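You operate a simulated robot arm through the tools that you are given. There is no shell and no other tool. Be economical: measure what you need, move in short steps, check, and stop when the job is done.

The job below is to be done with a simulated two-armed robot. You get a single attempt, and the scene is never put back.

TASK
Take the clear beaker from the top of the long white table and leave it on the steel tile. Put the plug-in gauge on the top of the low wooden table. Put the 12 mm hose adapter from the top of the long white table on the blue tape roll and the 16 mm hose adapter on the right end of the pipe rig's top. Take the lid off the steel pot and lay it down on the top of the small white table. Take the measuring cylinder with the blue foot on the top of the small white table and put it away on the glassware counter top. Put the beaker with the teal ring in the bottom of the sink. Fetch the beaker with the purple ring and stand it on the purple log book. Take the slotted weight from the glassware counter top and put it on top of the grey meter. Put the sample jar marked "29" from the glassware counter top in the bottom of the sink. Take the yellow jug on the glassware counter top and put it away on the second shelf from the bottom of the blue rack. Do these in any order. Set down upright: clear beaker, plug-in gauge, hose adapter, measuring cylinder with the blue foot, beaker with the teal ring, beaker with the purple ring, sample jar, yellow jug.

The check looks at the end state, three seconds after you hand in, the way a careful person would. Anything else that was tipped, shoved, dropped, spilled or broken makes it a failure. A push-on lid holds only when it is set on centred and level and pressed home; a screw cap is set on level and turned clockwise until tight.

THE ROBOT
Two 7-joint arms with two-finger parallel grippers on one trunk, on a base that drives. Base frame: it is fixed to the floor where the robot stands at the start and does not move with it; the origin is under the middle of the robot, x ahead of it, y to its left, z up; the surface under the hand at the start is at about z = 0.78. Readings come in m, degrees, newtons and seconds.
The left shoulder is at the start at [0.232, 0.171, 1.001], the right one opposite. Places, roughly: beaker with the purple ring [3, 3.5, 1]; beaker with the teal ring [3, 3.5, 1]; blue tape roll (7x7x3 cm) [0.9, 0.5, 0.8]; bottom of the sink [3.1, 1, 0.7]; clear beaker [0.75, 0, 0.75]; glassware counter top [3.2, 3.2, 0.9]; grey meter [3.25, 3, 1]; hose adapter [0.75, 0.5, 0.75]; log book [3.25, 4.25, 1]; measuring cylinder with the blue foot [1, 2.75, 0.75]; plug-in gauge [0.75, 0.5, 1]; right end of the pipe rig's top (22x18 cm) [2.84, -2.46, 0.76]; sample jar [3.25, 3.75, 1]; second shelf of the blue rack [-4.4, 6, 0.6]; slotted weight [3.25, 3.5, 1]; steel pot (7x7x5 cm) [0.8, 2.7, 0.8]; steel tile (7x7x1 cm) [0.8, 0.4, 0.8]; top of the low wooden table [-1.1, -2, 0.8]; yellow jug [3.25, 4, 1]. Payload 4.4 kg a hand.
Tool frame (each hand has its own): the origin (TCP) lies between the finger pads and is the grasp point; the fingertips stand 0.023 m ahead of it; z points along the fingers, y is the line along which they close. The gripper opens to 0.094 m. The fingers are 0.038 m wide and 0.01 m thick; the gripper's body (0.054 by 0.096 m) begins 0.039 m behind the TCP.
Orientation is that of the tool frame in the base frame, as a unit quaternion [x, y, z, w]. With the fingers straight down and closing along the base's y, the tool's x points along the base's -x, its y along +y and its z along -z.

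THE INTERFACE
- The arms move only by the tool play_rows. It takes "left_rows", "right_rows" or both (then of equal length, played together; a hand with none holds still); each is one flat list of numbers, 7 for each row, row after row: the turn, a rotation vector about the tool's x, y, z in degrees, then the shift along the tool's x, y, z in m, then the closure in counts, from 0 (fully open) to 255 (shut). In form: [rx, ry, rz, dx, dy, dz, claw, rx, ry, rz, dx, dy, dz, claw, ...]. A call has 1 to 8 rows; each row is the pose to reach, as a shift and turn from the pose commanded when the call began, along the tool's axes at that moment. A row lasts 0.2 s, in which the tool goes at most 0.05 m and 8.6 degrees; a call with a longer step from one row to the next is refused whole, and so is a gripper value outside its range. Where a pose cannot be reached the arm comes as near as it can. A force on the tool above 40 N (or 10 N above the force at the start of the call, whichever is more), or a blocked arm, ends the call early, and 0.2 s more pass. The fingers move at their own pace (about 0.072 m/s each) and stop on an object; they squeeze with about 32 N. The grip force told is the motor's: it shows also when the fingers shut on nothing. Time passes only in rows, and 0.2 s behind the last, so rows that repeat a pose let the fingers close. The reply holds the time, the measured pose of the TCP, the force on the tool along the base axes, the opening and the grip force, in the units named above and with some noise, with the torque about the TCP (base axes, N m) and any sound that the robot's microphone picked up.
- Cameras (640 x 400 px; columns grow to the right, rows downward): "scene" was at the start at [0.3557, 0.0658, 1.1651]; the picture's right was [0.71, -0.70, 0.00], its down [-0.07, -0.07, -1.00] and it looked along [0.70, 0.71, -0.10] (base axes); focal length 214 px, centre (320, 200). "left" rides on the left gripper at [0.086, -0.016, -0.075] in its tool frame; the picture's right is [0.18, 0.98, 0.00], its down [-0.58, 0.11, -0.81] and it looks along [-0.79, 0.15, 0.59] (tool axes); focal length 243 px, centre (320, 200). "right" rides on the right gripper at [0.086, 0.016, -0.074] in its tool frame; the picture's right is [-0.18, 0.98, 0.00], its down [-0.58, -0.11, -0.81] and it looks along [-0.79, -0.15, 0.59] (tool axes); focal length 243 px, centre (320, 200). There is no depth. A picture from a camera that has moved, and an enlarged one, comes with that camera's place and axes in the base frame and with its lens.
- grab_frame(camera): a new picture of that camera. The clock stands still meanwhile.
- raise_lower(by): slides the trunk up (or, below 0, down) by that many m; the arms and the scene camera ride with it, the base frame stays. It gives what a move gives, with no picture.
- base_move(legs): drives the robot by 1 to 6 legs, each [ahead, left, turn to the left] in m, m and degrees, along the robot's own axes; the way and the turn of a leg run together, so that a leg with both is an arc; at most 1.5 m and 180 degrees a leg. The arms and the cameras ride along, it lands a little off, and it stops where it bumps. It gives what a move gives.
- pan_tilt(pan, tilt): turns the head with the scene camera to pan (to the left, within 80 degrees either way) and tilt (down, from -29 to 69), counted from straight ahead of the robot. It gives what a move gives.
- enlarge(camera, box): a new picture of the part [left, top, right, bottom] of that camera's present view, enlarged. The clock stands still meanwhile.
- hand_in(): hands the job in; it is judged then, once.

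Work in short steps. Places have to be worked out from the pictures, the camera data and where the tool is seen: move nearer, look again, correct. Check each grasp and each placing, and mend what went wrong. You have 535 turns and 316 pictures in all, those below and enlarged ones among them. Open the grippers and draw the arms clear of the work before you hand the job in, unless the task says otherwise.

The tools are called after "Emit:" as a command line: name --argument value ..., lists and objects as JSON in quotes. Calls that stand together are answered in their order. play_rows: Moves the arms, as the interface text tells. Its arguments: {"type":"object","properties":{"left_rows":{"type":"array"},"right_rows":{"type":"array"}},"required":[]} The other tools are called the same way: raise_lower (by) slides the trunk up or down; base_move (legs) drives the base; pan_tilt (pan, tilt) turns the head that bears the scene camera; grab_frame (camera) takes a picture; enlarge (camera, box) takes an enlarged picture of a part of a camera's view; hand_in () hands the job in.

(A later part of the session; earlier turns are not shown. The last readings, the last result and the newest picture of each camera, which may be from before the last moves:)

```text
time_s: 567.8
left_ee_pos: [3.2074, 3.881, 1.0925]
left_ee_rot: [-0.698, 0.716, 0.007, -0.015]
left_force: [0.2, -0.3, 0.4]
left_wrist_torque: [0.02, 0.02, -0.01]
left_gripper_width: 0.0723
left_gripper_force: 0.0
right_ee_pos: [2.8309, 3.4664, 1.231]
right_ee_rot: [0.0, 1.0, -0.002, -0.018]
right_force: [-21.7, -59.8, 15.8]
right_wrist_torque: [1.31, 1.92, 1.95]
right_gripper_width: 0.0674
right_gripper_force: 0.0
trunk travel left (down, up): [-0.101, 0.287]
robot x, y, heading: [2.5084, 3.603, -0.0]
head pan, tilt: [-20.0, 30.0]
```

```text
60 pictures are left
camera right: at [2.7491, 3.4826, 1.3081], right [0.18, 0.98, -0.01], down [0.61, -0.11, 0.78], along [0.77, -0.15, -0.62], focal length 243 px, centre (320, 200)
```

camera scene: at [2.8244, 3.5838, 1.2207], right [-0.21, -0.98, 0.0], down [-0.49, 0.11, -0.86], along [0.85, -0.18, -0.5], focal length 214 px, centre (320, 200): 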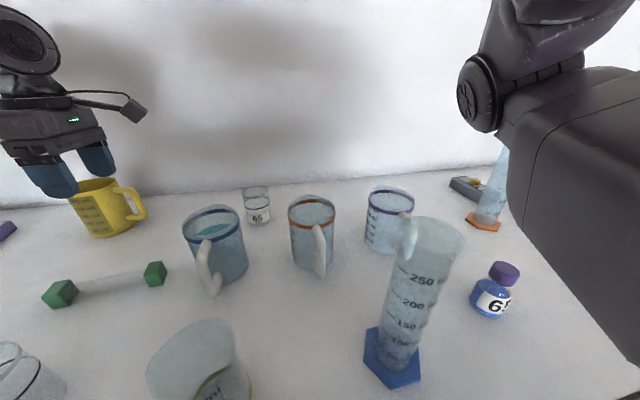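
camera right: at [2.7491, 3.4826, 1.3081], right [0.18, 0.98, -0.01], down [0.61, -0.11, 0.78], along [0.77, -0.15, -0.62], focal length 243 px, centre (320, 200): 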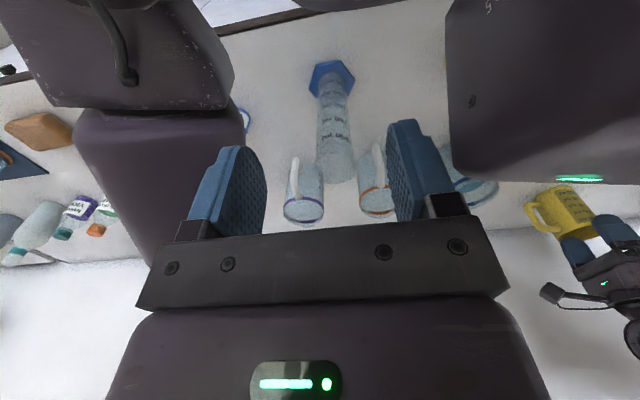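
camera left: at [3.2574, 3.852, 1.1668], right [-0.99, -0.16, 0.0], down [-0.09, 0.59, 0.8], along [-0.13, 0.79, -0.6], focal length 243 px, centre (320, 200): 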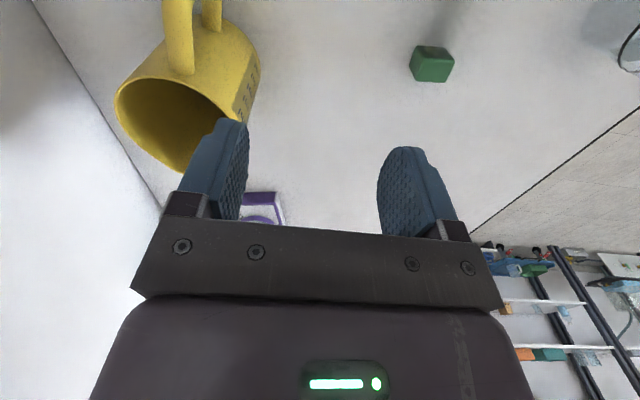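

The right hand is pressing against the robot's own head (which moved forward as the trunk lowered). I move the right hand away to the right.

Emit:
play_rows --right_rows '[0, 0, 0, 0, -0.03, 0, 0, 0, 0, 0, 0, -0.075, 0, 0, 0, 0, 0, 0, -0.12, 0, 0, 0, 0, 0, 0, -0.16, 0, 0]'

Emit:
grab_frame --camera "left"

```text
time_s: 568.8
left_ee_pos: [3.2086, 3.8799, 1.0912]
left_ee_rot: [-0.698, 0.716, 0.008, -0.015]
left_force: [0.7, -0.4, -0.5]
left_wrist_torque: [0.02, 0.06, -0.02]
left_gripper_width: 0.0717
left_gripper_force: 0.1
right_ee_pos: [2.8439, 3.3156, 1.2233]
right_ee_rot: [-0.046, 0.998, 0.009, -0.034]
right_force: [1.6, -2.2, -0.8]
right_wrist_torque: [0.11, 0.06, -0.07]
right_gripper_width: 0.0938
right_gripper_force: 0.0
trunk travel left (down, up): [-0.101, 0.287]
robot x, y, heading: [2.5075, 3.6012, -0.3]
head pan, tilt: [-20.0, 30.0]
```

```text
59 pictures are left
camera left: at [3.224, 3.7929, 1.1652], right [-0.99, -0.16, 0.03], down [-0.07, 0.59, 0.8], along [-0.15, 0.79, -0.59], focal length 243 px, centre (320, 200)
```

left: 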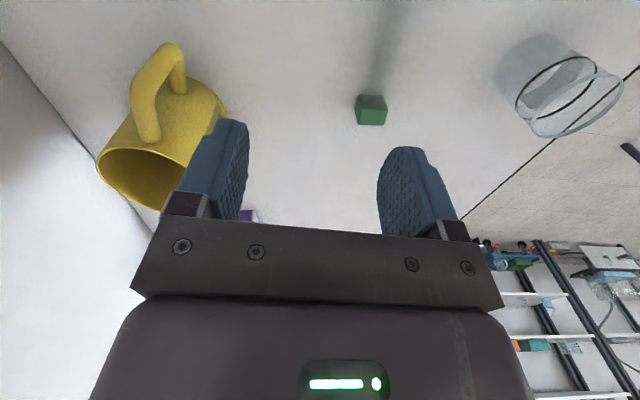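

Now with more reach I move laterally above the handle again, levelling the hand.

Emit:
play_rows --left_rows '[1.9, 0, 0, -0.002, -0.045, 0, 60, 1.9, 0, 0, -0.01, -0.09, 0, 60, 1.9, 0, 0, -0.025, -0.128, 0, 60, 1.9, 0, 0, -0.035, -0.128, 0.0, 60]'

Emit:
grab_frame --camera "left"

```text
time_s: 569.8
left_ee_pos: [3.2846, 3.8956, 1.0893]
left_ee_rot: [-0.699, 0.715, -0.005, -0.004]
left_force: [-0.4, 0.4, -0.5]
left_wrist_torque: [-0.01, 0.08, 0.01]
left_gripper_width: 0.0722
left_gripper_force: 0.1
left hand out of reach, approached as far as the arm can: row 2, 3, 4
right_ee_pos: [2.8329, 3.3091, 1.2299]
right_ee_rot: [0.003, 1.0, -0.001, -0.017]
right_force: [0.7, 0.9, 0.3]
right_wrist_torque: [0.0, 0.02, 0.05]
right_gripper_width: 0.0942
right_gripper_force: 0.0
trunk travel left (down, up): [-0.101, 0.287]
robot x, y, heading: [2.5096, 3.6018, 0.3]
head pan, tilt: [-20.0, 30.0]
```

```text
58 pictures are left
camera left: at [3.2968, 3.8083, 1.1649], right [-0.99, -0.16, 0.0], down [-0.1, 0.59, 0.8], along [-0.13, 0.79, -0.6], focal length 243 px, centre (320, 200)
```

left: 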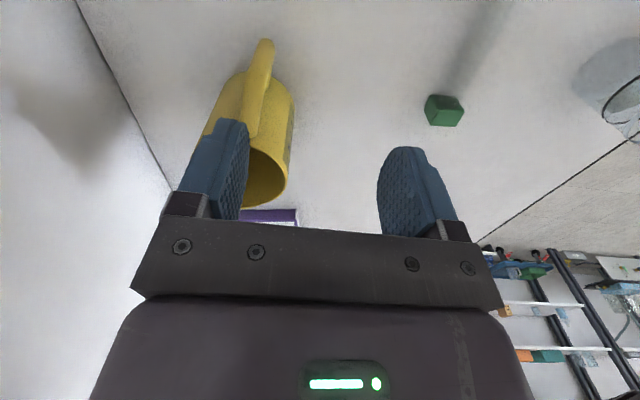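

Just short of reach. I rotate the base 20° to the right (bringing the left shoulder forward) and shift left to compensate.

Emit:
play_rows --left_rows '[0, 0, 0, 0.02, 0.02, -0.03, 60, 0, 0, 0, 0.04, 0.04, -0.05, 60]'

Emit:
base_move --legs '[[-0.1, 0, 0], [0, 0, -20], [-0.03, 0.25, 0]]'

Emit:
play_rows --left_rows '[0, 0, 7, 0, 0, 0, 60, 0, 0, 14, 0, 0, 0, 60, 0, 0, 20, 0, 0, 0, 60]'

Emit:
grab_frame --camera "left"

```text
time_s: 570.4
left_ee_pos: [3.2416, 3.8547, 1.1426]
left_ee_rot: [-0.699, 0.715, -0.005, -0.003]
left_force: [-0.5, -0.9, 0.6]
left_wrist_torque: [-0.01, -0.02, -0.03]
left_gripper_width: 0.0719
left_gripper_force: 0.0
right_ee_pos: [2.8318, 3.3095, 1.2303]
right_ee_rot: [0.004, 1.0, 0.0, -0.016]
right_force: [-0.7, 0.1, -0.5]
right_wrist_torque: [-0.04, -0.01, -0.01]
right_gripper_width: 0.0939
right_gripper_force: 0.0
trunk travel left (down, up): [-0.101, 0.287]
robot x, y, heading: [2.5095, 3.6042, -0.3]
head pan, tilt: [-20.0, 30.0]
```

```text
time_s: 575.0
left_ee_pos: [3.2421, 3.8349, 1.142]
left_ee_rot: [-0.564, 0.826, -0.005, -0.004]
left_force: [-0.5, 0.2, 0.2]
left_wrist_torque: [0.0, -0.02, -0.01]
left_gripper_width: 0.0717
left_gripper_force: 0.0
right_ee_pos: [2.6698, 3.461, 1.2287]
right_ee_rot: [0.177, 0.984, 0.002, -0.016]
right_force: [0.3, 0.2, -0.4]
right_wrist_torque: [-0.04, 0.03, 0.01]
right_gripper_width: 0.0942
right_gripper_force: 0.1
trunk travel left (down, up): [-0.101, 0.287]
robot x, y, heading: [2.4681, 3.8476, -20.0]
head pan, tilt: [-20.0, 30.0]
```

```text
time_s: 575.8
left_ee_pos: [3.2411, 3.8344, 1.1424]
left_ee_rot: [-0.411, 0.912, -0.005, -0.002]
left_force: [-0.1, 0.4, 0.1]
left_wrist_torque: [0.0, -0.01, 0.0]
left_gripper_width: 0.0721
left_gripper_force: 0.0
right_ee_pos: [2.6696, 3.4608, 1.2295]
right_ee_rot: [0.177, 0.984, 0.003, -0.016]
right_force: [-0.5, -0.4, 0.2]
right_wrist_torque: [-0.01, 0.03, 0.0]
right_gripper_width: 0.0941
right_gripper_force: 0.0
trunk travel left (down, up): [-0.101, 0.287]
robot x, y, heading: [2.4662, 3.849, -19.6]
head pan, tilt: [-20.0, 30.0]
```

```text
57 pictures are left
camera left: at [3.196, 3.759, 1.2172], right [-0.86, 0.51, -0.01], down [0.3, 0.52, 0.8], along [0.41, 0.68, -0.6], focal length 243 px, centre (320, 200)
```

left: 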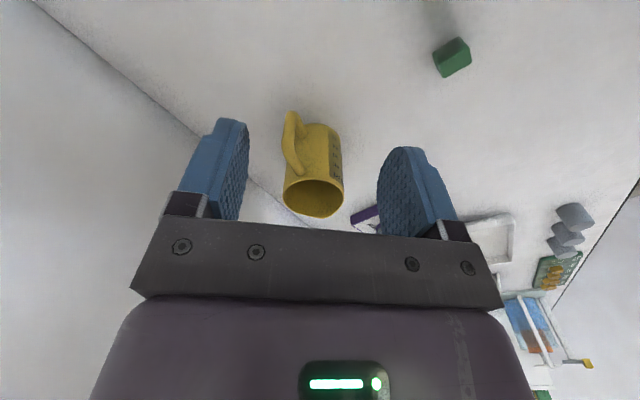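

I correct the yaw direction (−20°) and drive 6 cm toward the counter.

Emit:
play_rows --left_rows '[0, 0, -8, 0, 0, 0, 60, 0, 0, -16, 0, 0, 0, 60, 0, 0, -22, 0, 0, 0, 60]'

Emit:
base_move --legs '[[0.056, 0.02, 0]]'

Emit:
grab_frame --camera "left"

```text
time_s: 576.6
left_ee_pos: [3.2424, 3.8349, 1.1411]
left_ee_rot: [-0.579, 0.816, -0.005, -0.004]
left_force: [-0.1, -1.2, -0.2]
left_wrist_torque: [0.03, -0.01, 0.03]
left_gripper_width: 0.0722
left_gripper_force: 0.0
right_ee_pos: [2.6688, 3.4602, 1.2296]
right_ee_rot: [0.177, 0.984, 0.003, -0.016]
right_force: [0.0, 0.4, -0.2]
right_wrist_torque: [0.01, -0.02, -0.02]
right_gripper_width: 0.094
right_gripper_force: 0.0
trunk travel left (down, up): [-0.101, 0.287]
robot x, y, heading: [2.4675, 3.8479, -19.7]
head pan, tilt: [-20.0, 30.0]
```

```text
time_s: 577.6
left_ee_pos: [3.2886, 3.8359, 1.1395]
left_ee_rot: [-0.581, 0.814, -0.003, -0.004]
left_force: [0.4, 0.6, -0.1]
left_wrist_torque: [-0.02, -0.01, -0.03]
left_gripper_width: 0.0719
left_gripper_force: 0.1
right_ee_pos: [2.7182, 3.4591, 1.2296]
right_ee_rot: [0.175, 0.984, 0.003, -0.019]
right_force: [0.0, -0.2, -0.2]
right_wrist_torque: [0.0, -0.03, -0.02]
right_gripper_width: 0.094
right_gripper_force: 0.1
trunk travel left (down, up): [-0.101, 0.287]
robot x, y, heading: [2.5147, 3.848, -19.9]
head pan, tilt: [-20.0, 30.0]
stopped in leg 1: the robot was blocked; the commanded pose is now the measured one
```

```text
56 pictures are left
camera left: at [3.2751, 3.7494, 1.2147], right [-0.99, 0.14, 0.0], down [0.09, 0.59, 0.8], along [0.11, 0.79, -0.6], focal length 243 px, centre (320, 200)
```

left: 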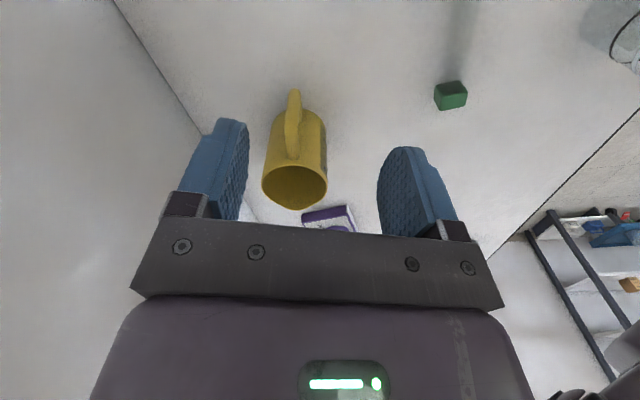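

The base touched the counter but the view is good: handle bar ≈(3.329,3.913). I move over it.

Emit:
play_rows --left_rows '[0, 0, 0, -0.044, -0.007, 0.0, 60, 0, 0, 0, -0.0875, -0.0143, 0.0, 60, 0, 0, 0, -0.0875, -0.0143, 0.04, 60, 0, 0, 0, -0.0875, -0.0143, 0.08, 60]'

Emit:
grab_frame --camera "left"

```text
time_s: 578.6
left_ee_pos: [3.3317, 3.9149, 1.0594]
left_ee_rot: [-0.581, 0.814, -0.004, -0.004]
left_force: [-0.1, 0.3, -0.5]
left_wrist_torque: [0.01, -0.02, 0.0]
left_gripper_width: 0.0719
left_gripper_force: 0.1
right_ee_pos: [2.7182, 3.4589, 1.2285]
right_ee_rot: [0.175, 0.984, 0.003, -0.018]
right_force: [-0.4, 0.6, 1.4]
right_wrist_torque: [-0.01, 0.05, 0.0]
right_gripper_width: 0.094
right_gripper_force: 0.0
trunk travel left (down, up): [-0.101, 0.287]
robot x, y, heading: [2.5101, 3.8434, -19.9]
head pan, tilt: [-20.0, 30.0]
```

```text
55 pictures are left
camera left: at [3.3174, 3.8281, 1.1341], right [-0.99, 0.14, 0.0], down [0.09, 0.59, 0.8], along [0.11, 0.79, -0.6], focal length 243 px, centre (320, 200)
```

left: 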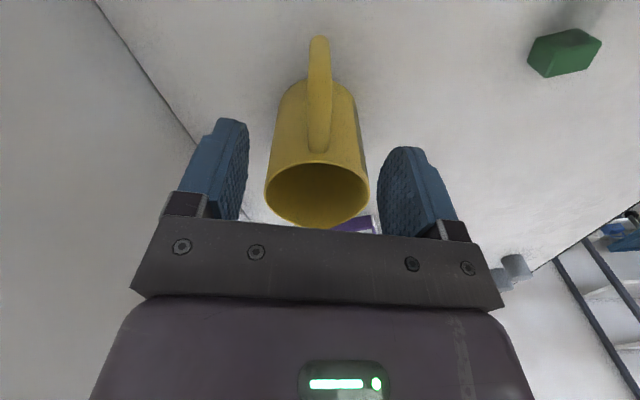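

Centred on the handle. Descend to z≈0.98 and close.

Emit:
play_rows --left_rows '[0, 0, 0, 0.002, 0, 0.03, 60, 0, 0, 0, 0.002, 0, 0.06, 60, 0, 0, 0, 0.002, 0, 0.077, 60, 0, 0, 0, 0.002, 0, 0.077, 255, 0, 0, 0, 0.002, 0, 0.077, 255, 0, 0, 0, 0.002, 0, 0.077, 255, 0, 0, 0, 0.002, 0, 0.077, 255]'

Emit:
grab_frame --camera "left"

```text
time_s: 580.2
left_ee_pos: [3.328, 3.9118, 0.9825]
left_ee_rot: [-0.581, 0.814, -0.003, -0.004]
left_force: [0.4, 0.2, -0.4]
left_wrist_torque: [-0.03, 0.0, -0.01]
left_gripper_width: 0.0146
left_gripper_force: 32.3
right_ee_pos: [2.7174, 3.4598, 1.2307]
right_ee_rot: [0.174, 0.984, 0.003, -0.018]
right_force: [-0.2, -0.1, -0.3]
right_wrist_torque: [-0.01, -0.01, -0.02]
right_gripper_width: 0.0942
right_gripper_force: 0.1
trunk travel left (down, up): [-0.101, 0.287]
robot x, y, heading: [2.5134, 3.8433, -19.8]
head pan, tilt: [-20.0, 30.0]
```

```text
54 pictures are left
camera left: at [3.3161, 3.8243, 1.0574], right [-0.99, 0.15, 0.0], down [0.09, 0.59, 0.8], along [0.12, 0.79, -0.6], focal length 243 px, centre (320, 200)
```

left: 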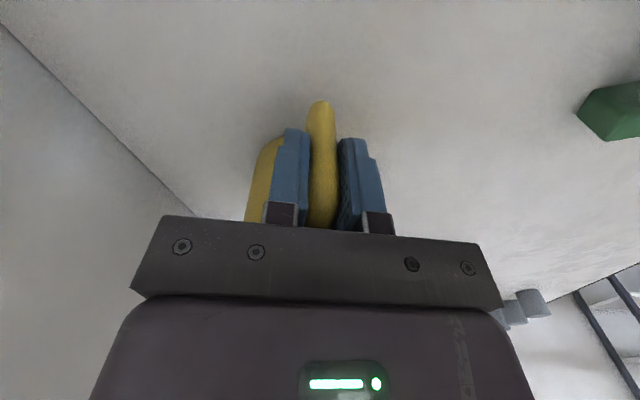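

Handle gripped. I lift straight up.

Emit:
play_rows --left_rows '[0, 0, 0, 0, 0, -0.03, 255, 0, 0, 0, 0, 0, -0.07, 255, 0, 0, 0, 0.01, 0, -0.11, 255, 0, 0, 0, 0.03, 0, -0.15, 255, 0, 0, 0, 0.06, 0.0, -0.18, 255]'

Emit:
grab_frame --camera "left"

Emit:
pan_tilt --pan 20 --tilt 20

Emit:
grab_frame --camera "scene"

```text
time_s: 581.4
left_ee_pos: [3.3119, 3.857, 1.1616]
left_ee_rot: [-0.58, 0.814, -0.001, -0.004]
left_force: [-0.5, 0.3, -2.1]
left_wrist_torque: [-0.07, 0.02, 0.0]
left_gripper_width: 0.0146
left_gripper_force: 32.0
right_ee_pos: [2.7186, 3.4595, 1.2286]
right_ee_rot: [0.174, 0.985, 0.003, -0.018]
right_force: [0.3, -0.2, -0.2]
right_wrist_torque: [0.0, 0.02, -0.02]
right_gripper_width: 0.0941
right_gripper_force: 0.1
trunk travel left (down, up): [-0.101, 0.287]
robot x, y, heading: [2.5133, 3.843, -19.9]
head pan, tilt: [-20.0, 30.0]
```

```text
53 pictures are left
camera left: at [3.2975, 3.7696, 1.2365], right [-0.99, 0.14, 0.0], down [0.09, 0.59, 0.8], along [0.11, 0.79, -0.6], focal length 243 px, centre (320, 200)
```

left: 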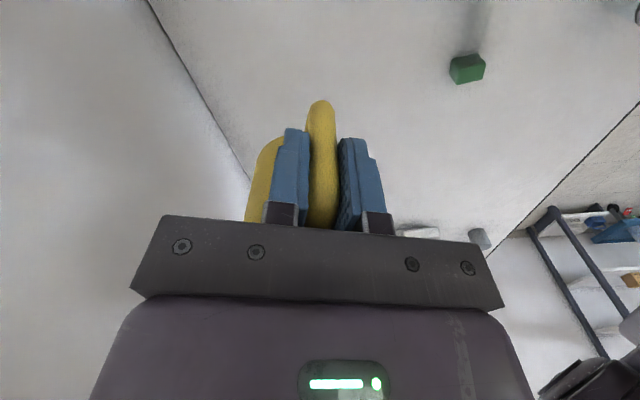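

```text
time_s: 582.5
left_ee_pos: [3.3106, 3.8562, 1.1616]
left_ee_rot: [-0.581, 0.814, -0.003, -0.005]
left_force: [1.3, -0.7, -1.3]
left_wrist_torque: [-0.02, 0.03, -0.01]
left_gripper_width: 0.0143
left_gripper_force: 31.9
right_ee_pos: [2.7171, 3.4601, 1.2293]
right_ee_rot: [0.174, 0.985, 0.004, -0.018]
right_force: [0.4, 0.0, -0.4]
right_wrist_torque: [0.01, 0.01, -0.01]
right_gripper_width: 0.0939
right_gripper_force: 0.0
trunk travel left (down, up): [-0.101, 0.287]
robot x, y, heading: [2.5158, 3.8471, -19.7]
head pan, tilt: [20.0, 20.0]
```

```text
52 pictures are left
camera scene: at [2.819, 3.7693, 1.2369], right [0.0, -1.0, 0.0], down [-0.34, 0.0, -0.94], along [0.94, 0.0, -0.34], focal length 214 px, centre (320, 200)
```

scene: 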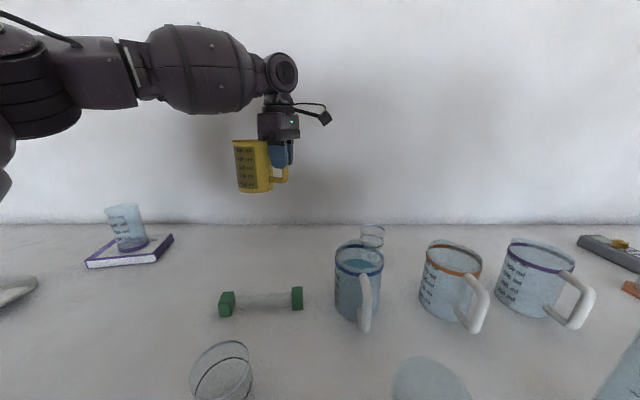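

Jug is held level. I back away from the counter, then yaw the hand so the jug points ahead.

Emit:
base_move --legs '[[-0.55, 0, 0]]'

Emit:
play_rows --left_rows '[0, 0, 8.3, 0.0, 0, 0, 255, 0, 0, 16.6, 0, 0, 0, 255, 0, 0, 24.9, 0, 0, 0, 255, 0, 0, 33.2, 0, 0, 0, 255, 0, 0, 41.5, 0, 0, 0, 255, 0, 0, 49.8, 0, 0, 0, 255, 0, 0, 58.1, 0, 0, 0, 255, 0, 0, 66.4, 0, 0, 0, 255]'

Emit:
play_rows --left_rows '[0, 0, 8, 0.0, 0, 0, 255, 0, 0, 16, 0, 0, 0, 255, 0, 0, 24, 0, 0, 0, 255]'

Emit:
grab_frame --camera "left"

```text
time_s: 585.7
left_ee_pos: [2.7884, 4.0457, 1.1613]
left_ee_rot: [-0.582, 0.813, -0.003, -0.004]
left_force: [-0.2, -0.1, -1.1]
left_wrist_torque: [-0.06, -0.01, 0.03]
left_gripper_width: 0.0146
left_gripper_force: 32.4
right_ee_pos: [2.1966, 3.648, 1.2286]
right_ee_rot: [0.173, 0.985, 0.004, -0.018]
right_force: [-0.3, 0.6, 0.3]
right_wrist_torque: [0.0, 0.04, -0.01]
right_gripper_width: 0.0941
right_gripper_force: 0.1
trunk travel left (down, up): [-0.101, 0.287]
robot x, y, heading: [1.9908, 4.0332, -19.6]
head pan, tilt: [20.0, 20.0]
```

```text
time_s: 587.5
left_ee_pos: [2.7884, 4.0461, 1.1613]
left_ee_rot: [-0.04, 0.999, -0.005, -0.002]
left_force: [0.0, 0.2, -0.8]
left_wrist_torque: [-0.06, 0.03, 0.0]
left_gripper_width: 0.0145
left_gripper_force: 32.0
right_ee_pos: [2.1974, 3.6477, 1.23]
right_ee_rot: [0.173, 0.985, 0.003, -0.018]
right_force: [0.8, 0.2, -0.4]
right_wrist_torque: [0.02, 0.01, 0.0]
right_gripper_width: 0.0939
right_gripper_force: 0.0
trunk travel left (down, up): [-0.101, 0.287]
robot x, y, heading: [1.9914, 4.031, -19.5]
head pan, tilt: [20.0, 20.0]
```

```text
time_s: 588.3
left_ee_pos: [2.7883, 4.0458, 1.1621]
left_ee_rot: [0.167, 0.986, -0.006, -0.001]
left_force: [0.0, 0.3, -0.9]
left_wrist_torque: [0.02, 0.04, 0.01]
left_gripper_width: 0.0144
left_gripper_force: 31.8
right_ee_pos: [2.1961, 3.6484, 1.2279]
right_ee_rot: [0.173, 0.985, 0.003, -0.018]
right_force: [0.6, -0.1, 0.6]
right_wrist_torque: [0.0, 0.0, 0.02]
right_gripper_width: 0.0936
right_gripper_force: 0.1
trunk travel left (down, up): [-0.101, 0.287]
robot x, y, heading: [1.9911, 4.0342, -19.7]
head pan, tilt: [20.0, 20.0]
```

```text
51 pictures are left
camera left: at [2.7001, 4.0593, 1.2368], right [0.15, 0.99, -0.01], down [0.59, -0.08, 0.81], along [0.8, -0.13, -0.59], focal length 243 px, centre (320, 200)
```

left: 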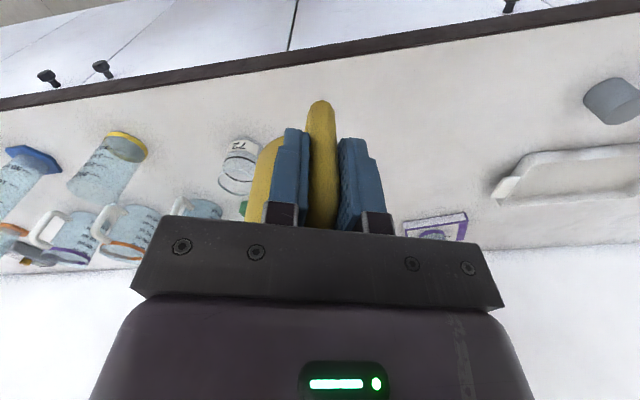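

I tuck the jug close, then turn and head for the gap south of the small white table.

Emit:
play_rows --left_rows '[0, 0, 0, 0.045, 0, 0, 255, 0, 0, 0, 0.09, 0, 0, 255, 0, 0, 0, 0.135, 0, 0, 255, 0, 0, 0, 0.18, 0, 0, 255, 0, 0, 0, 0.225, 0, 0, 255, 0, 0, 0, 0.27, 0, 0, 255]'

Emit:
base_move --legs '[[0, 0, -70], [1.1, 0, 0], [1.1, 0, 0], [0, 0, -90]]'

Emit:
pan_tilt --pan -15 --tilt 12

Emit:
grab_frame --camera "scene"

```text
time_s: 589.7
left_ee_pos: [2.532, 4.1358, 1.1611]
left_ee_rot: [0.167, 0.986, -0.005, 0.0]
left_force: [-0.3, -0.4, -0.2]
left_wrist_torque: [0.04, 0.05, 0.02]
left_gripper_width: 0.0144
left_gripper_force: 32.2
right_ee_pos: [2.1964, 3.6475, 1.2285]
right_ee_rot: [0.174, 0.985, 0.003, -0.017]
right_force: [0.2, -0.2, -0.8]
right_wrist_torque: [-0.01, 0.01, -0.02]
right_gripper_width: 0.094
right_gripper_force: 0.0
trunk travel left (down, up): [-0.101, 0.287]
robot x, y, heading: [1.9911, 4.0327, -19.5]
head pan, tilt: [20.0, 20.0]
```

```text
time_s: 607.4
left_ee_pos: [1.5021, 1.5578, 1.1621]
left_ee_rot: [1.0, 0.002, 0.0, -0.004]
left_force: [-0.1, -0.4, -2.1]
left_wrist_torque: [-0.01, -0.06, 0.02]
left_gripper_width: 0.0149
left_gripper_force: 32.1
right_ee_pos: [1.6554, 2.1294, 1.229]
right_ee_rot: [1.0, -0.005, 0.019, 0.001]
right_force: [0.7, -1.0, 0.1]
right_wrist_torque: [0.0, -0.02, 0.02]
right_gripper_width: 0.0941
right_gripper_force: 0.0
trunk travel left (down, up): [-0.101, 0.287]
robot x, y, heading: [1.9787, 1.833, 179.8]
head pan, tilt: [20.0, 20.0]
```

```text
time_s: 608.5
left_ee_pos: [1.5005, 1.5569, 1.1604]
left_ee_rot: [1.0, 0.003, 0.0, -0.005]
left_force: [-0.3, 0.7, 0.2]
left_wrist_torque: [-0.01, -0.07, 0.01]
left_gripper_width: 0.0147
left_gripper_force: 32.1
right_ee_pos: [1.6554, 2.1293, 1.2296]
right_ee_rot: [1.0, -0.005, 0.019, -0.001]
right_force: [-0.3, -0.4, 1.6]
right_wrist_torque: [-0.02, -0.02, 0.0]
right_gripper_width: 0.0939
right_gripper_force: 0.1
trunk travel left (down, up): [-0.101, 0.287]
robot x, y, heading: [1.9783, 1.8355, 180.0]
head pan, tilt: [-15.0, 12.0]
```

```text
50 pictures are left
camera scene: at [1.6592, 1.8595, 1.2499], right [0.26, 0.97, 0.0], down [0.2, -0.05, -0.98], along [-0.94, 0.25, -0.21], focal length 214 px, centre (320, 200)
```

scene: 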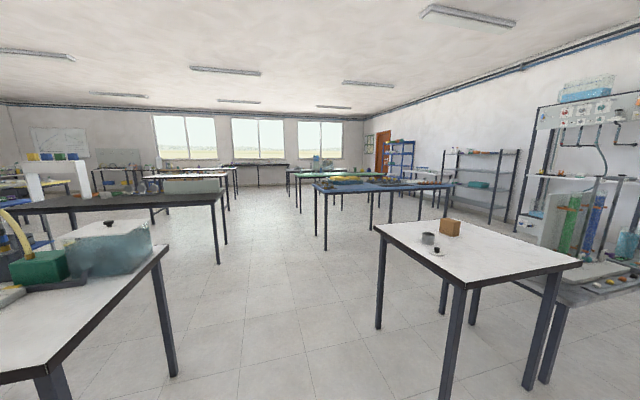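

A clear aisle runs west at y≈1.95. I drive along it and look toward the rack.

Emit:
base_move --legs '[[1.45, -0.06, 0], [1.4, -0.06, 0]]'

Emit:
pan_tilt --pan -35 --tilt 12

Emit:
grab_frame --camera "scene"

```text
time_s: 622.2
left_ee_pos: [-1.3407, 1.7107, 1.1617]
left_ee_rot: [1.0, -0.006, 0.0, -0.005]
left_force: [-0.3, -0.4, 0.2]
left_wrist_torque: [0.02, -0.06, 0.02]
left_gripper_width: 0.0145
left_gripper_force: 32.4
right_ee_pos: [-1.1775, 2.2797, 1.2297]
right_ee_rot: [1.0, -0.013, 0.018, 0.0]
right_force: [0.1, -0.7, -0.4]
right_wrist_torque: [0.0, 0.03, -0.01]
right_gripper_width: 0.0941
right_gripper_force: 0.1
trunk travel left (down, up): [-0.101, 0.287]
robot x, y, heading: [-0.8592, 1.9836, 178.8]
head pan, tilt: [-15.0, 12.0]
```

```text
time_s: 623.0
left_ee_pos: [-1.3408, 1.7119, 1.162]
left_ee_rot: [1.0, -0.006, 0.0, -0.006]
left_force: [0.3, -0.4, -1.6]
left_wrist_torque: [0.0, -0.09, 0.02]
left_gripper_width: 0.0146
left_gripper_force: 32.6
right_ee_pos: [-1.1776, 2.28, 1.2302]
right_ee_rot: [1.0, -0.011, 0.018, 0.0]
right_force: [-0.1, -0.4, -0.7]
right_wrist_torque: [-0.03, -0.01, 0.01]
right_gripper_width: 0.0939
right_gripper_force: 0.1
trunk travel left (down, up): [-0.101, 0.287]
robot x, y, heading: [-0.8601, 1.9817, 178.9]
head pan, tilt: [-35.0, 12.0]
```

```text
49 pictures are left
camera scene: at [-1.1635, 2.0397, 1.25], right [0.59, 0.81, 0.0], down [0.17, -0.12, -0.98], along [-0.79, 0.58, -0.21], focal length 214 px, centre (320, 200)
```

scene: 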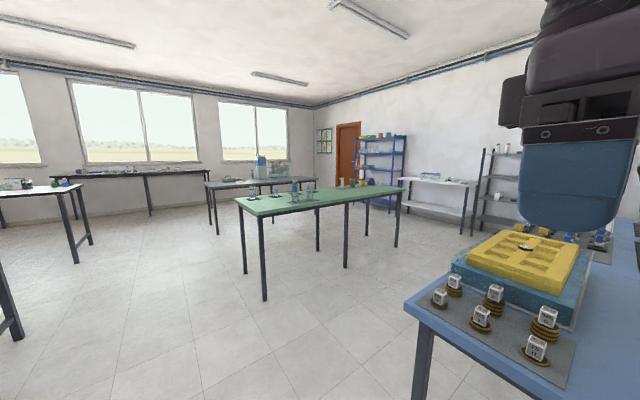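

I go west to x≈−2.1, north through the aisle to y≈5.1, then sideways toward the blue rack.

Emit:
base_move --legs '[[1.25, 0, 1], [0, 0, -90], [1.5, 0, 0], [1.6, 0, 0]]'

Emit:
pan_tilt --pan 50 --tilt 12

Emit:
grab_frame --camera "scene"

```text
refused: 1.6 is not a number from -1.5 to 1.5
```

```text
time_s: 624.6
left_ee_pos: [-1.3403, 1.7108, 1.1613]
left_ee_rot: [1.0, -0.006, -0.001, -0.005]
left_force: [-1.5, -0.2, -0.4]
left_wrist_torque: [0.02, -0.04, 0.01]
left_gripper_width: 0.0144
left_gripper_force: 32.3
right_ee_pos: [-1.177, 2.2804, 1.2288]
right_ee_rot: [1.0, -0.011, 0.018, 0.001]
right_force: [0.1, -0.2, -0.4]
right_wrist_torque: [0.0, -0.02, 0.02]
right_gripper_width: 0.0941
right_gripper_force: 0.1
trunk travel left (down, up): [-0.101, 0.287]
robot x, y, heading: [-0.8558, 1.9803, 178.8]
head pan, tilt: [50.0, 12.0]
```

```text
48 pictures are left
camera scene: at [-1.1494, 1.9146, 1.25], right [-0.75, 0.66, 0.0], down [0.14, 0.16, -0.98], along [-0.64, -0.74, -0.21], focal length 214 px, centre (320, 200)
```

scene: 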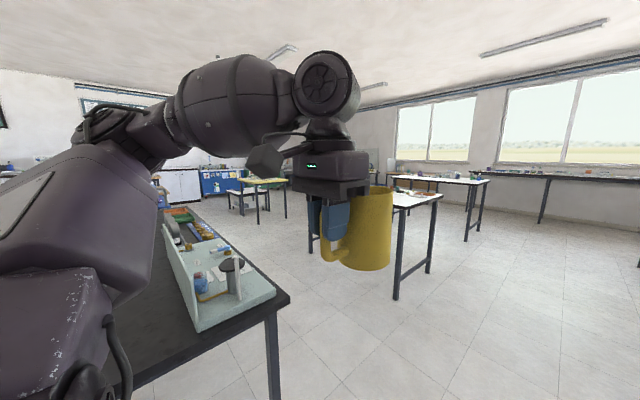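

Resend with shorter legs.

Emit:
base_move --legs '[[1.25, 0, 1], [0, 0, -90], [1.5, 0, 0], [1.4, 0, 0], [0.2, 0, 0]]'

Emit:
pan_tilt --pan 50 --tilt 15

Emit:
grab_frame --camera "scene"

```text
time_s: 649.6
left_ee_pos: [-2.3648, 5.5787, 1.1627]
left_ee_rot: [-0.707, 0.707, -0.005, 0.004]
left_force: [0.9, 0.2, -0.9]
left_wrist_torque: [-0.05, 0.01, 0.01]
left_gripper_width: 0.0144
left_gripper_force: 32.0
right_ee_pos: [-1.794, 5.4212, 1.2308]
right_ee_rot: [-0.702, 0.712, -0.012, -0.013]
right_force: [1.0, 0.4, 0.0]
right_wrist_torque: [-0.01, -0.03, 0.0]
right_gripper_width: 0.0938
right_gripper_force: 0.1
trunk travel left (down, up): [-0.101, 0.287]
robot x, y, heading: [-2.0902, 5.1027, 89.7]
head pan, tilt: [50.0, 12.0]
```

```text
time_s: 650.2
left_ee_pos: [-2.3647, 5.578, 1.1614]
left_ee_rot: [-0.707, 0.707, -0.004, 0.004]
left_force: [0.5, -0.4, -2.2]
left_wrist_torque: [-0.02, -0.02, -0.01]
left_gripper_width: 0.0147
left_gripper_force: 31.8
right_ee_pos: [-1.795, 5.4213, 1.2288]
right_ee_rot: [-0.702, 0.712, -0.012, -0.013]
right_force: [1.3, -0.5, 0.1]
right_wrist_torque: [0.0, 0.01, 0.01]
right_gripper_width: 0.0942
right_gripper_force: 0.0
trunk travel left (down, up): [-0.101, 0.287]
robot x, y, heading: [-2.0908, 5.1001, 89.7]
head pan, tilt: [50.0, 15.0]
```

```text
47 pictures are left
camera scene: at [-2.1609, 5.3886, 1.2451], right [0.65, 0.76, 0.0], down [0.2, -0.17, -0.97], along [-0.74, 0.63, -0.26], focal length 214 px, centre (320, 200)
```

scene: 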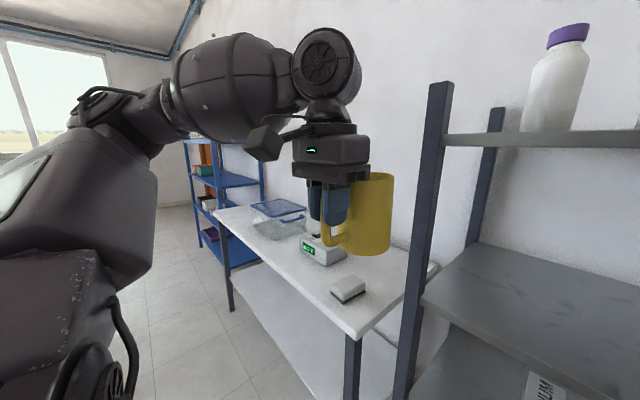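

I strafe left past the white table to the blue rack.

Emit:
base_move --legs '[[-0.1, 0, 0], [0, 1.3, 0], [0, 0.75, 0]]'

Emit:
pan_tilt --pan 0 --tilt 30

Emit:
grab_frame --camera "scene"

```text
time_s: 669.2
left_ee_pos: [-4.4285, 5.4917, 1.1615]
left_ee_rot: [0.708, -0.706, 0.003, -0.004]
left_force: [0.5, -0.2, -0.1]
left_wrist_torque: [-0.11, -0.01, 0.01]
left_gripper_width: 0.0146
left_gripper_force: 32.4
right_ee_pos: [-3.8571, 5.3364, 1.2295]
right_ee_rot: [-0.703, 0.711, -0.012, -0.012]
right_force: [0.4, 0.2, 0.4]
right_wrist_torque: [0.0, -0.02, -0.04]
right_gripper_width: 0.0941
right_gripper_force: 0.1
trunk travel left (down, up): [-0.101, 0.287]
robot x, y, heading: [-4.151, 5.0153, 89.6]
head pan, tilt: [50.0, 15.0]
```

```text
time_s: 670.4
left_ee_pos: [-4.4281, 5.492, 1.1625]
left_ee_rot: [0.708, -0.706, 0.004, -0.004]
left_force: [-0.3, -0.5, -1.1]
left_wrist_torque: [-0.1, -0.01, -0.01]
left_gripper_width: 0.0147
left_gripper_force: 32.0
right_ee_pos: [-3.8561, 5.3369, 1.2286]
right_ee_rot: [-0.704, 0.71, -0.013, -0.012]
right_force: [-0.3, 0.1, 0.7]
right_wrist_torque: [-0.02, -0.02, -0.01]
right_gripper_width: 0.0941
right_gripper_force: 0.0
trunk travel left (down, up): [-0.101, 0.287]
robot x, y, heading: [-4.1497, 5.0142, 89.9]
head pan, tilt: [0.0, 30.0]
```

```text
46 pictures are left
camera scene: at [-4.1519, 5.3332, 1.2209], right [1.0, 0.0, 0.0], down [0.0, -0.5, -0.87], along [0.0, 0.87, -0.5], focal length 214 px, centre (320, 200)
```

scene: 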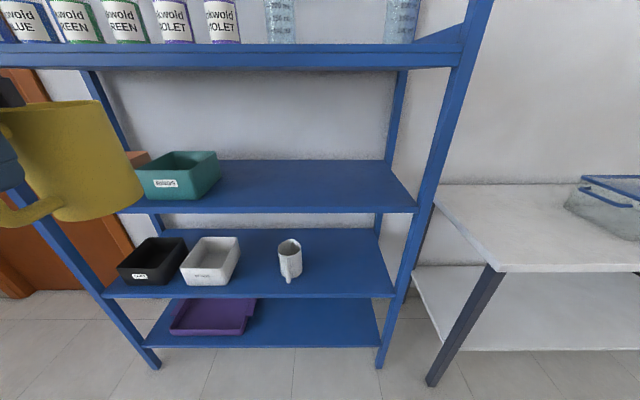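

The target shelf (second from bottom, z≈0.6) has free space right of the grey cup (x≈−4.06), with the next shelf ~0.33 m above. I shift the base so the jug lines up, and lower the trunk.

Emit:
base_move --legs '[[0, -0.37, 0]]'

Emit:
raise_lower --by -0.08

Emit:
enlarge --camera "scene" --box '[100, 130, 400, 380]'

```text
time_s: 674.2
left_ee_pos: [-4.0597, 5.4909, 1.161]
left_ee_rot: [0.71, -0.704, 0.004, -0.005]
left_force: [0.8, -0.4, -0.7]
left_wrist_torque: [-0.08, 0.04, 0.0]
left_gripper_width: 0.0145
left_gripper_force: 31.6
right_ee_pos: [-3.4875, 5.3369, 1.2294]
right_ee_rot: [-0.705, 0.709, -0.013, -0.012]
right_force: [-1.1, -0.1, -0.8]
right_wrist_torque: [0.0, -0.01, 0.01]
right_gripper_width: 0.0939
right_gripper_force: 0.1
trunk travel left (down, up): [-0.101, 0.287]
robot x, y, heading: [-3.787, 5.0154, 90.0]
head pan, tilt: [0.0, 30.0]
```

```text
time_s: 675.4
left_ee_pos: [-4.0603, 5.4894, 1.0825]
left_ee_rot: [0.71, -0.704, 0.003, -0.004]
left_force: [0.3, -0.6, -0.7]
left_wrist_torque: [-0.04, 0.01, 0.04]
left_gripper_width: 0.0147
left_gripper_force: 31.8
right_ee_pos: [-3.4883, 5.3351, 1.1496]
right_ee_rot: [-0.705, 0.709, -0.012, -0.011]
right_force: [0.3, 0.5, -0.1]
right_wrist_torque: [0.02, -0.01, 0.02]
right_gripper_width: 0.0939
right_gripper_force: 0.1
trunk travel left (down, up): [-0.021, 0.367]
robot x, y, heading: [-3.7816, 5.0137, 90.0]
head pan, tilt: [0.0, 30.0]
```

```text
1.60 times, centred on (250, 255) of scene
camera zoom: at [-3.7838, 5.3982, 1.122], right [1.0, 0.0, 0.0], down [0.0, -0.5, -0.87], along [0.0, 0.87, -0.5], focal length 343 px, centre (432, 112)
```

zoom: 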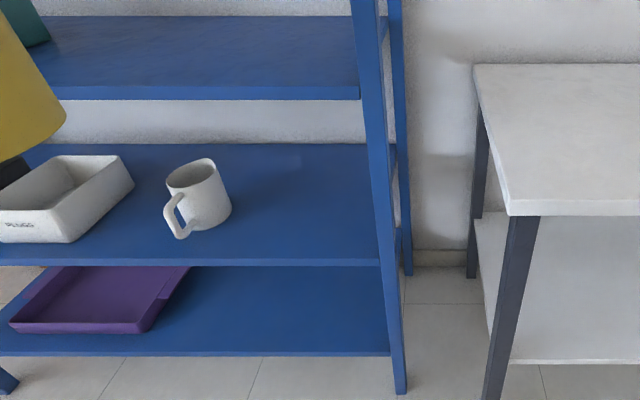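

Free span x −4.20…−3.88; front edge y≈5.80. I lower the jug in front of the rack to bottom ≈0.62.

Emit:
play_rows --left_rows '[0, 0, 0, 0, 0, 0.048, 255, 0, 0, 0, 0, 0, 0.096, 255, 0, 0, 0, 0, 0, 0.144, 255, 0, 0, 0, 0, 0, 0.192, 255, 0, 0, 0, 0, 0, 0.24, 255, 0, 0, 0, 0, 0, 0.288, 255, 0, 0, 0, 0, 0, 0.336, 255, 0, 0, 0, 0, 0, 0.375, 255]'

Emit:
grab_frame --camera "left"

Emit:
grab_frame --camera "scene"

```text
time_s: 677.2
left_ee_pos: [-4.0551, 5.4923, 0.7066]
left_ee_rot: [0.71, -0.705, 0.001, -0.006]
left_force: [-0.8, -5.1, -4.8]
left_wrist_torque: [0.16, -0.09, -0.03]
left_gripper_width: 0.0147
left_gripper_force: 31.7
left hand out of reach, approached as far as the arm can: row 2, 3, 4, 5, 6, 7
right_ee_pos: [-3.4893, 5.339, 1.1493]
right_ee_rot: [-0.705, 0.709, -0.014, -0.013]
right_force: [0.2, -0.6, 0.4]
right_wrist_torque: [0.0, 0.0, 0.03]
right_gripper_width: 0.0938
right_gripper_force: 0.1
trunk travel left (down, up): [-0.021, 0.367]
robot x, y, heading: [-3.782, 5.0128, 89.9]
head pan, tilt: [0.0, 30.0]
```

```text
44 pictures are left
camera left: at [-4.0406, 5.4054, 0.7812], right [-0.98, -0.19, -0.01], down [-0.12, 0.58, 0.81], along [-0.15, 0.8, -0.59], focal length 243 px, centre (320, 200)
```

left: 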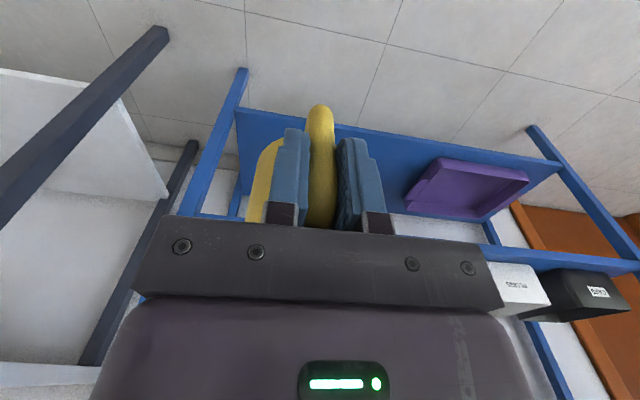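

```text
43 pictures are left
camera scene: at [-3.7846, 5.3999, 1.1207], right [1.0, 0.0, 0.0], down [0.0, -0.5, -0.87], along [0.0, 0.87, -0.5], focal length 214 px, centre (320, 200)
```

scene: 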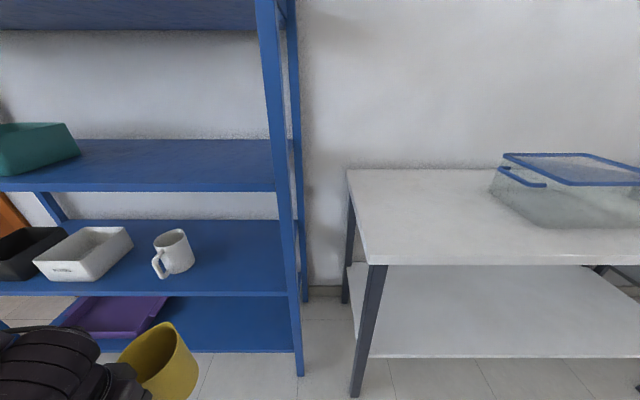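

I advance to y≈5.70 just above the shelf and check with the head camera.

Emit:
play_rows --left_rows '[0, 0, 0, -0.045, 0, 0, 255, 0, 0, 0, -0.09, 0, 0, 255, 0, 0, 0, -0.135, 0, 0, 255, 0, 0, 0, -0.18, 0, 0, 255, 0, 0, 0, -0.21, 0, 0, 255]'

Emit:
enlarge --camera "scene" --box '[60, 150, 320, 380]'

```text
time_s: 678.4
left_ee_pos: [-4.0585, 5.7006, 0.7075]
left_ee_rot: [0.71, -0.704, 0.003, -0.003]
left_force: [0.2, -0.2, -1.3]
left_wrist_torque: [-0.08, -0.02, -0.02]
left_gripper_width: 0.0149
left_gripper_force: 31.7
right_ee_pos: [-3.4886, 5.3379, 1.1491]
right_ee_rot: [-0.705, 0.709, -0.012, -0.013]
right_force: [-0.8, 0.0, 0.0]
right_wrist_torque: [0.02, -0.01, 0.01]
right_gripper_width: 0.0941
right_gripper_force: 0.1
trunk travel left (down, up): [-0.021, 0.367]
robot x, y, heading: [-3.7862, 5.0134, 90.0]
head pan, tilt: [0.0, 30.0]
```

```text
1.74 times, centred on (190, 265) of scene
camera zoom: at [-3.7838, 5.3996, 1.1212], right [1.0, 0.0, 0.0], down [0.0, -0.5, -0.87], along [0.0, 0.87, -0.5], focal length 373 px, centre (546, 87)
```

zoom: 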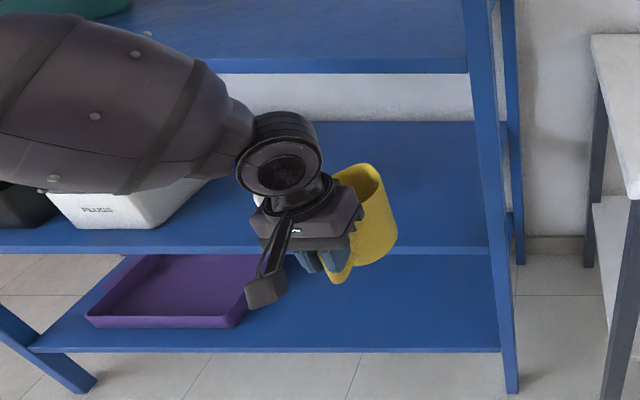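

With a vertical hand the jug can't get far enough in (wrist vs upper shelf). I'll set it on the white table, re-grip the handle with the hand tilted forward, then insert. First retreat from the rack.

Emit:
play_rows --left_rows '[0, 0, 0, 0.045, 0, -0.005, 255, 0, 0, 0, 0.09, 0, -0.01, 255, 0, 0, 0, 0.135, 0, -0.02, 255, 0, 0, 0, 0.18, 0, -0.04, 255, 0, 0, 0, 0.21, 0, -0.08, 255, 0, 0, 0, 0.21, 0, -0.125, 255, 0, 0, 0, 0.21, 0, -0.17, 255, 0, 0, 0, 0.21, 0, -0.21, 255]'

Emit:
base_move --legs '[[0, -0.53, 0]]'

Emit:
grab_frame --camera "scene"

```text
time_s: 680.2
left_ee_pos: [-4.0512, 5.5151, 0.9178]
left_ee_rot: [0.711, -0.704, 0.004, -0.004]
left_force: [0.2, 0.1, 0.1]
left_wrist_torque: [-0.03, 0.01, 0.01]
left_gripper_width: 0.0143
left_gripper_force: 31.7
left hand out of reach, approached as far as the arm can: row 5, 6, 7, 8
right_ee_pos: [-3.489, 5.3367, 1.1502]
right_ee_rot: [-0.705, 0.709, -0.012, -0.011]
right_force: [-0.3, -0.1, -0.5]
right_wrist_torque: [0.02, -0.03, 0.06]
right_gripper_width: 0.0941
right_gripper_force: 0.0
trunk travel left (down, up): [-0.021, 0.367]
robot x, y, heading: [-3.7819, 5.0139, 90.3]
head pan, tilt: [0.0, 30.0]
```

```text
time_s: 685.3
left_ee_pos: [-3.5255, 5.5178, 0.9173]
left_ee_rot: [0.71, -0.704, 0.004, -0.003]
left_force: [-0.4, 0.6, -1.8]
left_wrist_torque: [-0.07, -0.02, -0.01]
left_gripper_width: 0.0143
left_gripper_force: 32.0
right_ee_pos: [-2.9638, 5.3378, 1.1492]
right_ee_rot: [-0.706, 0.708, -0.012, -0.012]
right_force: [-1.1, -0.6, -0.3]
right_wrist_torque: [-0.01, -0.01, -0.02]
right_gripper_width: 0.0942
right_gripper_force: 0.1
trunk travel left (down, up): [-0.021, 0.367]
robot x, y, heading: [-3.2549, 5.0128, 89.9]
head pan, tilt: [0.0, 30.0]
```

```text
41 pictures are left
camera scene: at [-3.2586, 5.3995, 1.1213], right [1.0, 0.0, 0.0], down [0.0, -0.5, -0.87], along [0.0, 0.87, -0.5], focal length 214 px, centre (320, 200)
```

scene: 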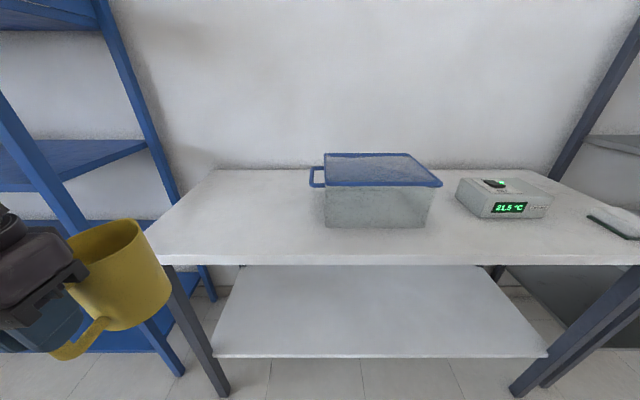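

I place the jug on the white table's free left part: forward to y≈5.80 then down.

Emit:
play_rows --left_rows '[0, 0, 0, -0.045, 0, 0, 255, 0, 0, 0, -0.09, 0, 0, 255, 0, 0, 0, -0.135, 0, 0, 255, 0, 0, 0, -0.18, 0, 0, 255, 0, 0, 0, -0.225, 0, 0, 255, 0, 0, 0, -0.27, 0, 0.01, 255, 0, 0, 0, -0.285, 0, 0.045, 255, 0, 0, 0, -0.285, 0, 0.065, 255]'

Emit:
grab_frame --camera "scene"

```text
time_s: 687.1
left_ee_pos: [-3.5231, 5.8036, 0.8666]
left_ee_rot: [0.709, -0.705, -0.002, -0.016]
left_force: [-0.6, 1.8, 27.6]
left_wrist_torque: [1.49, -0.02, 0.04]
left_gripper_width: 0.0147
left_gripper_force: 31.9
right_ee_pos: [-2.962, 5.3339, 1.1516]
right_ee_rot: [-0.706, 0.708, -0.011, -0.011]
right_force: [0.0, -1.2, -1.0]
right_wrist_torque: [0.03, 0.0, 0.0]
right_gripper_width: 0.0942
right_gripper_force: 0.1
trunk travel left (down, up): [-0.021, 0.367]
robot x, y, heading: [-3.2568, 5.0126, 90.1]
head pan, tilt: [0.0, 30.0]
stopped in row 8 (left hand): the force on the tool passed its limit at 56 N (the readings are from after the stop); the commanded pose is now the measured one
```

```text
40 pictures are left
camera scene: at [-3.2583, 5.3965, 1.1228], right [1.0, 0.0, 0.0], down [0.0, -0.5, -0.87], along [0.0, 0.87, -0.5], focal length 214 px, centre (320, 200)
```

scene: 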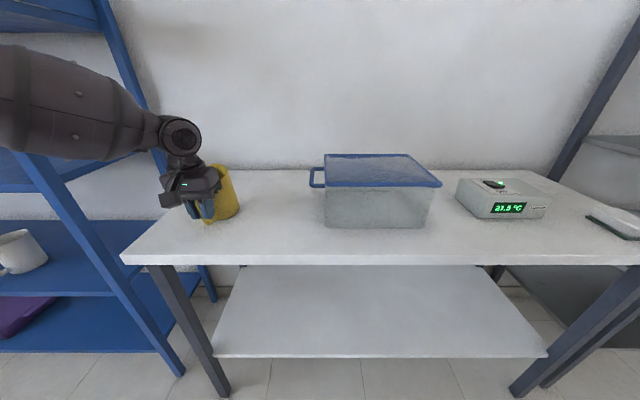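

Table is at ≈0.784; the jug stands there. I unload, open slightly around the handle, tilt the hand 50° forward about the handle, and close again.

Emit:
play_rows --left_rows '[0, 0, 0, 0, 0, -0.004, 255, 0, 0, 0, 0, 0, -0.005, 205, 0, 0, 0, 0.001, 0, -0.005, 180, 0, 0, 0, 0.003, 0, -0.005, 155, 0, 0, 0, 0.006, 0, -0.005, 150]'

Emit:
play_rows --left_rows '[0, -8.4, 0, 0, 0, 0, 150, 0, -16.8, 0, 0, 0, 0, 150, 0, -25.2, 0, 0, 0, 0, 150, 0, -33.6, 0, 0, 0, 0, 150, 0, -42, 0, 0, 0, 0, 150, 0, -50, 0, 0, 0, 0, 150]'

Emit:
enlarge --camera "scene" --box '[100, 100, 300, 260]'

```text
time_s: 688.3
left_ee_pos: [-3.525, 5.7975, 0.867]
left_ee_rot: [0.71, -0.704, 0.0, -0.009]
left_force: [0.7, -4.7, 22.5]
left_wrist_torque: [1.12, -0.09, -0.05]
left_gripper_width: 0.0383
left_gripper_force: 0.1
right_ee_pos: [-2.9629, 5.3349, 1.1503]
right_ee_rot: [-0.705, 0.709, -0.011, -0.012]
right_force: [-0.2, 0.2, 0.1]
right_wrist_torque: [0.01, -0.01, -0.01]
right_gripper_width: 0.0943
right_gripper_force: 0.0
trunk travel left (down, up): [-0.021, 0.367]
robot x, y, heading: [-3.2568, 5.011, 90.0]
head pan, tilt: [0.0, 30.0]
```

```text
time_s: 689.7
left_ee_pos: [-3.5247, 5.7969, 0.8633]
left_ee_rot: [0.644, -0.634, -0.298, -0.306]
left_force: [0.2, 0.2, 0.8]
left_wrist_torque: [-0.02, -0.01, 0.04]
left_gripper_width: 0.0388
left_gripper_force: 0.0
right_ee_pos: [-2.9644, 5.3381, 1.1484]
right_ee_rot: [-0.705, 0.709, -0.012, -0.012]
right_force: [-0.2, -0.1, 0.2]
right_wrist_torque: [0.01, -0.01, 0.0]
right_gripper_width: 0.094
right_gripper_force: 0.2
trunk travel left (down, up): [-0.021, 0.367]
robot x, y, heading: [-3.2558, 5.0127, 90.0]
head pan, tilt: [0.0, 30.0]
```

```text
2.50 times, centred on (200, 180) of scene
camera zoom: at [-3.259, 5.3993, 1.1213], right [1.0, 0.0, 0.0], down [0.0, -0.5, -0.87], along [0.0, 0.87, -0.5], focal length 536 px, centre (620, 250)
```

zoom: 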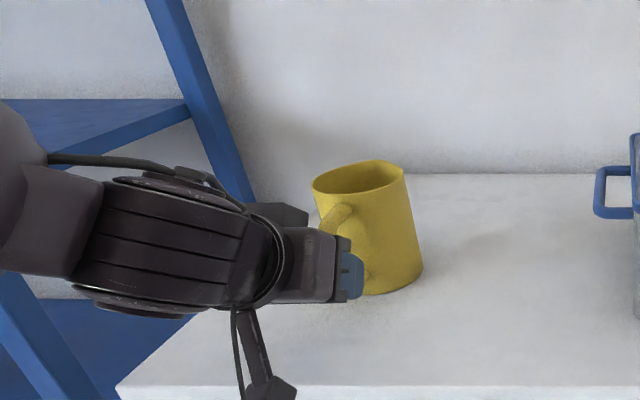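

I check through the left wrist camera whether the handle is between the fingers.

Emit:
grab_frame --camera "left"

```text
38 pictures are left
camera left: at [-3.5085, 5.6848, 0.8445], right [-0.98, -0.12, -0.16], down [-0.12, -0.26, 0.96], along [-0.16, 0.96, 0.23], focal length 243 px, centre (320, 200)
```

left: 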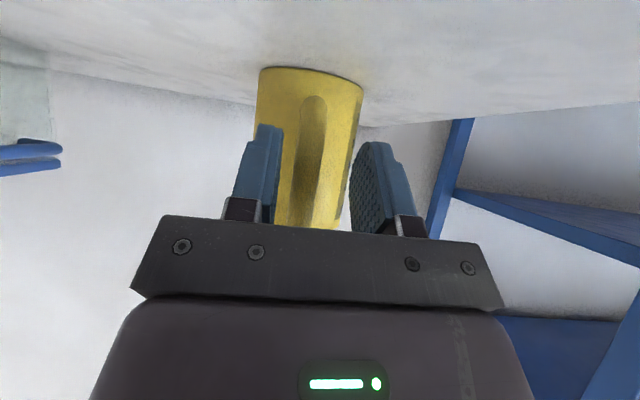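

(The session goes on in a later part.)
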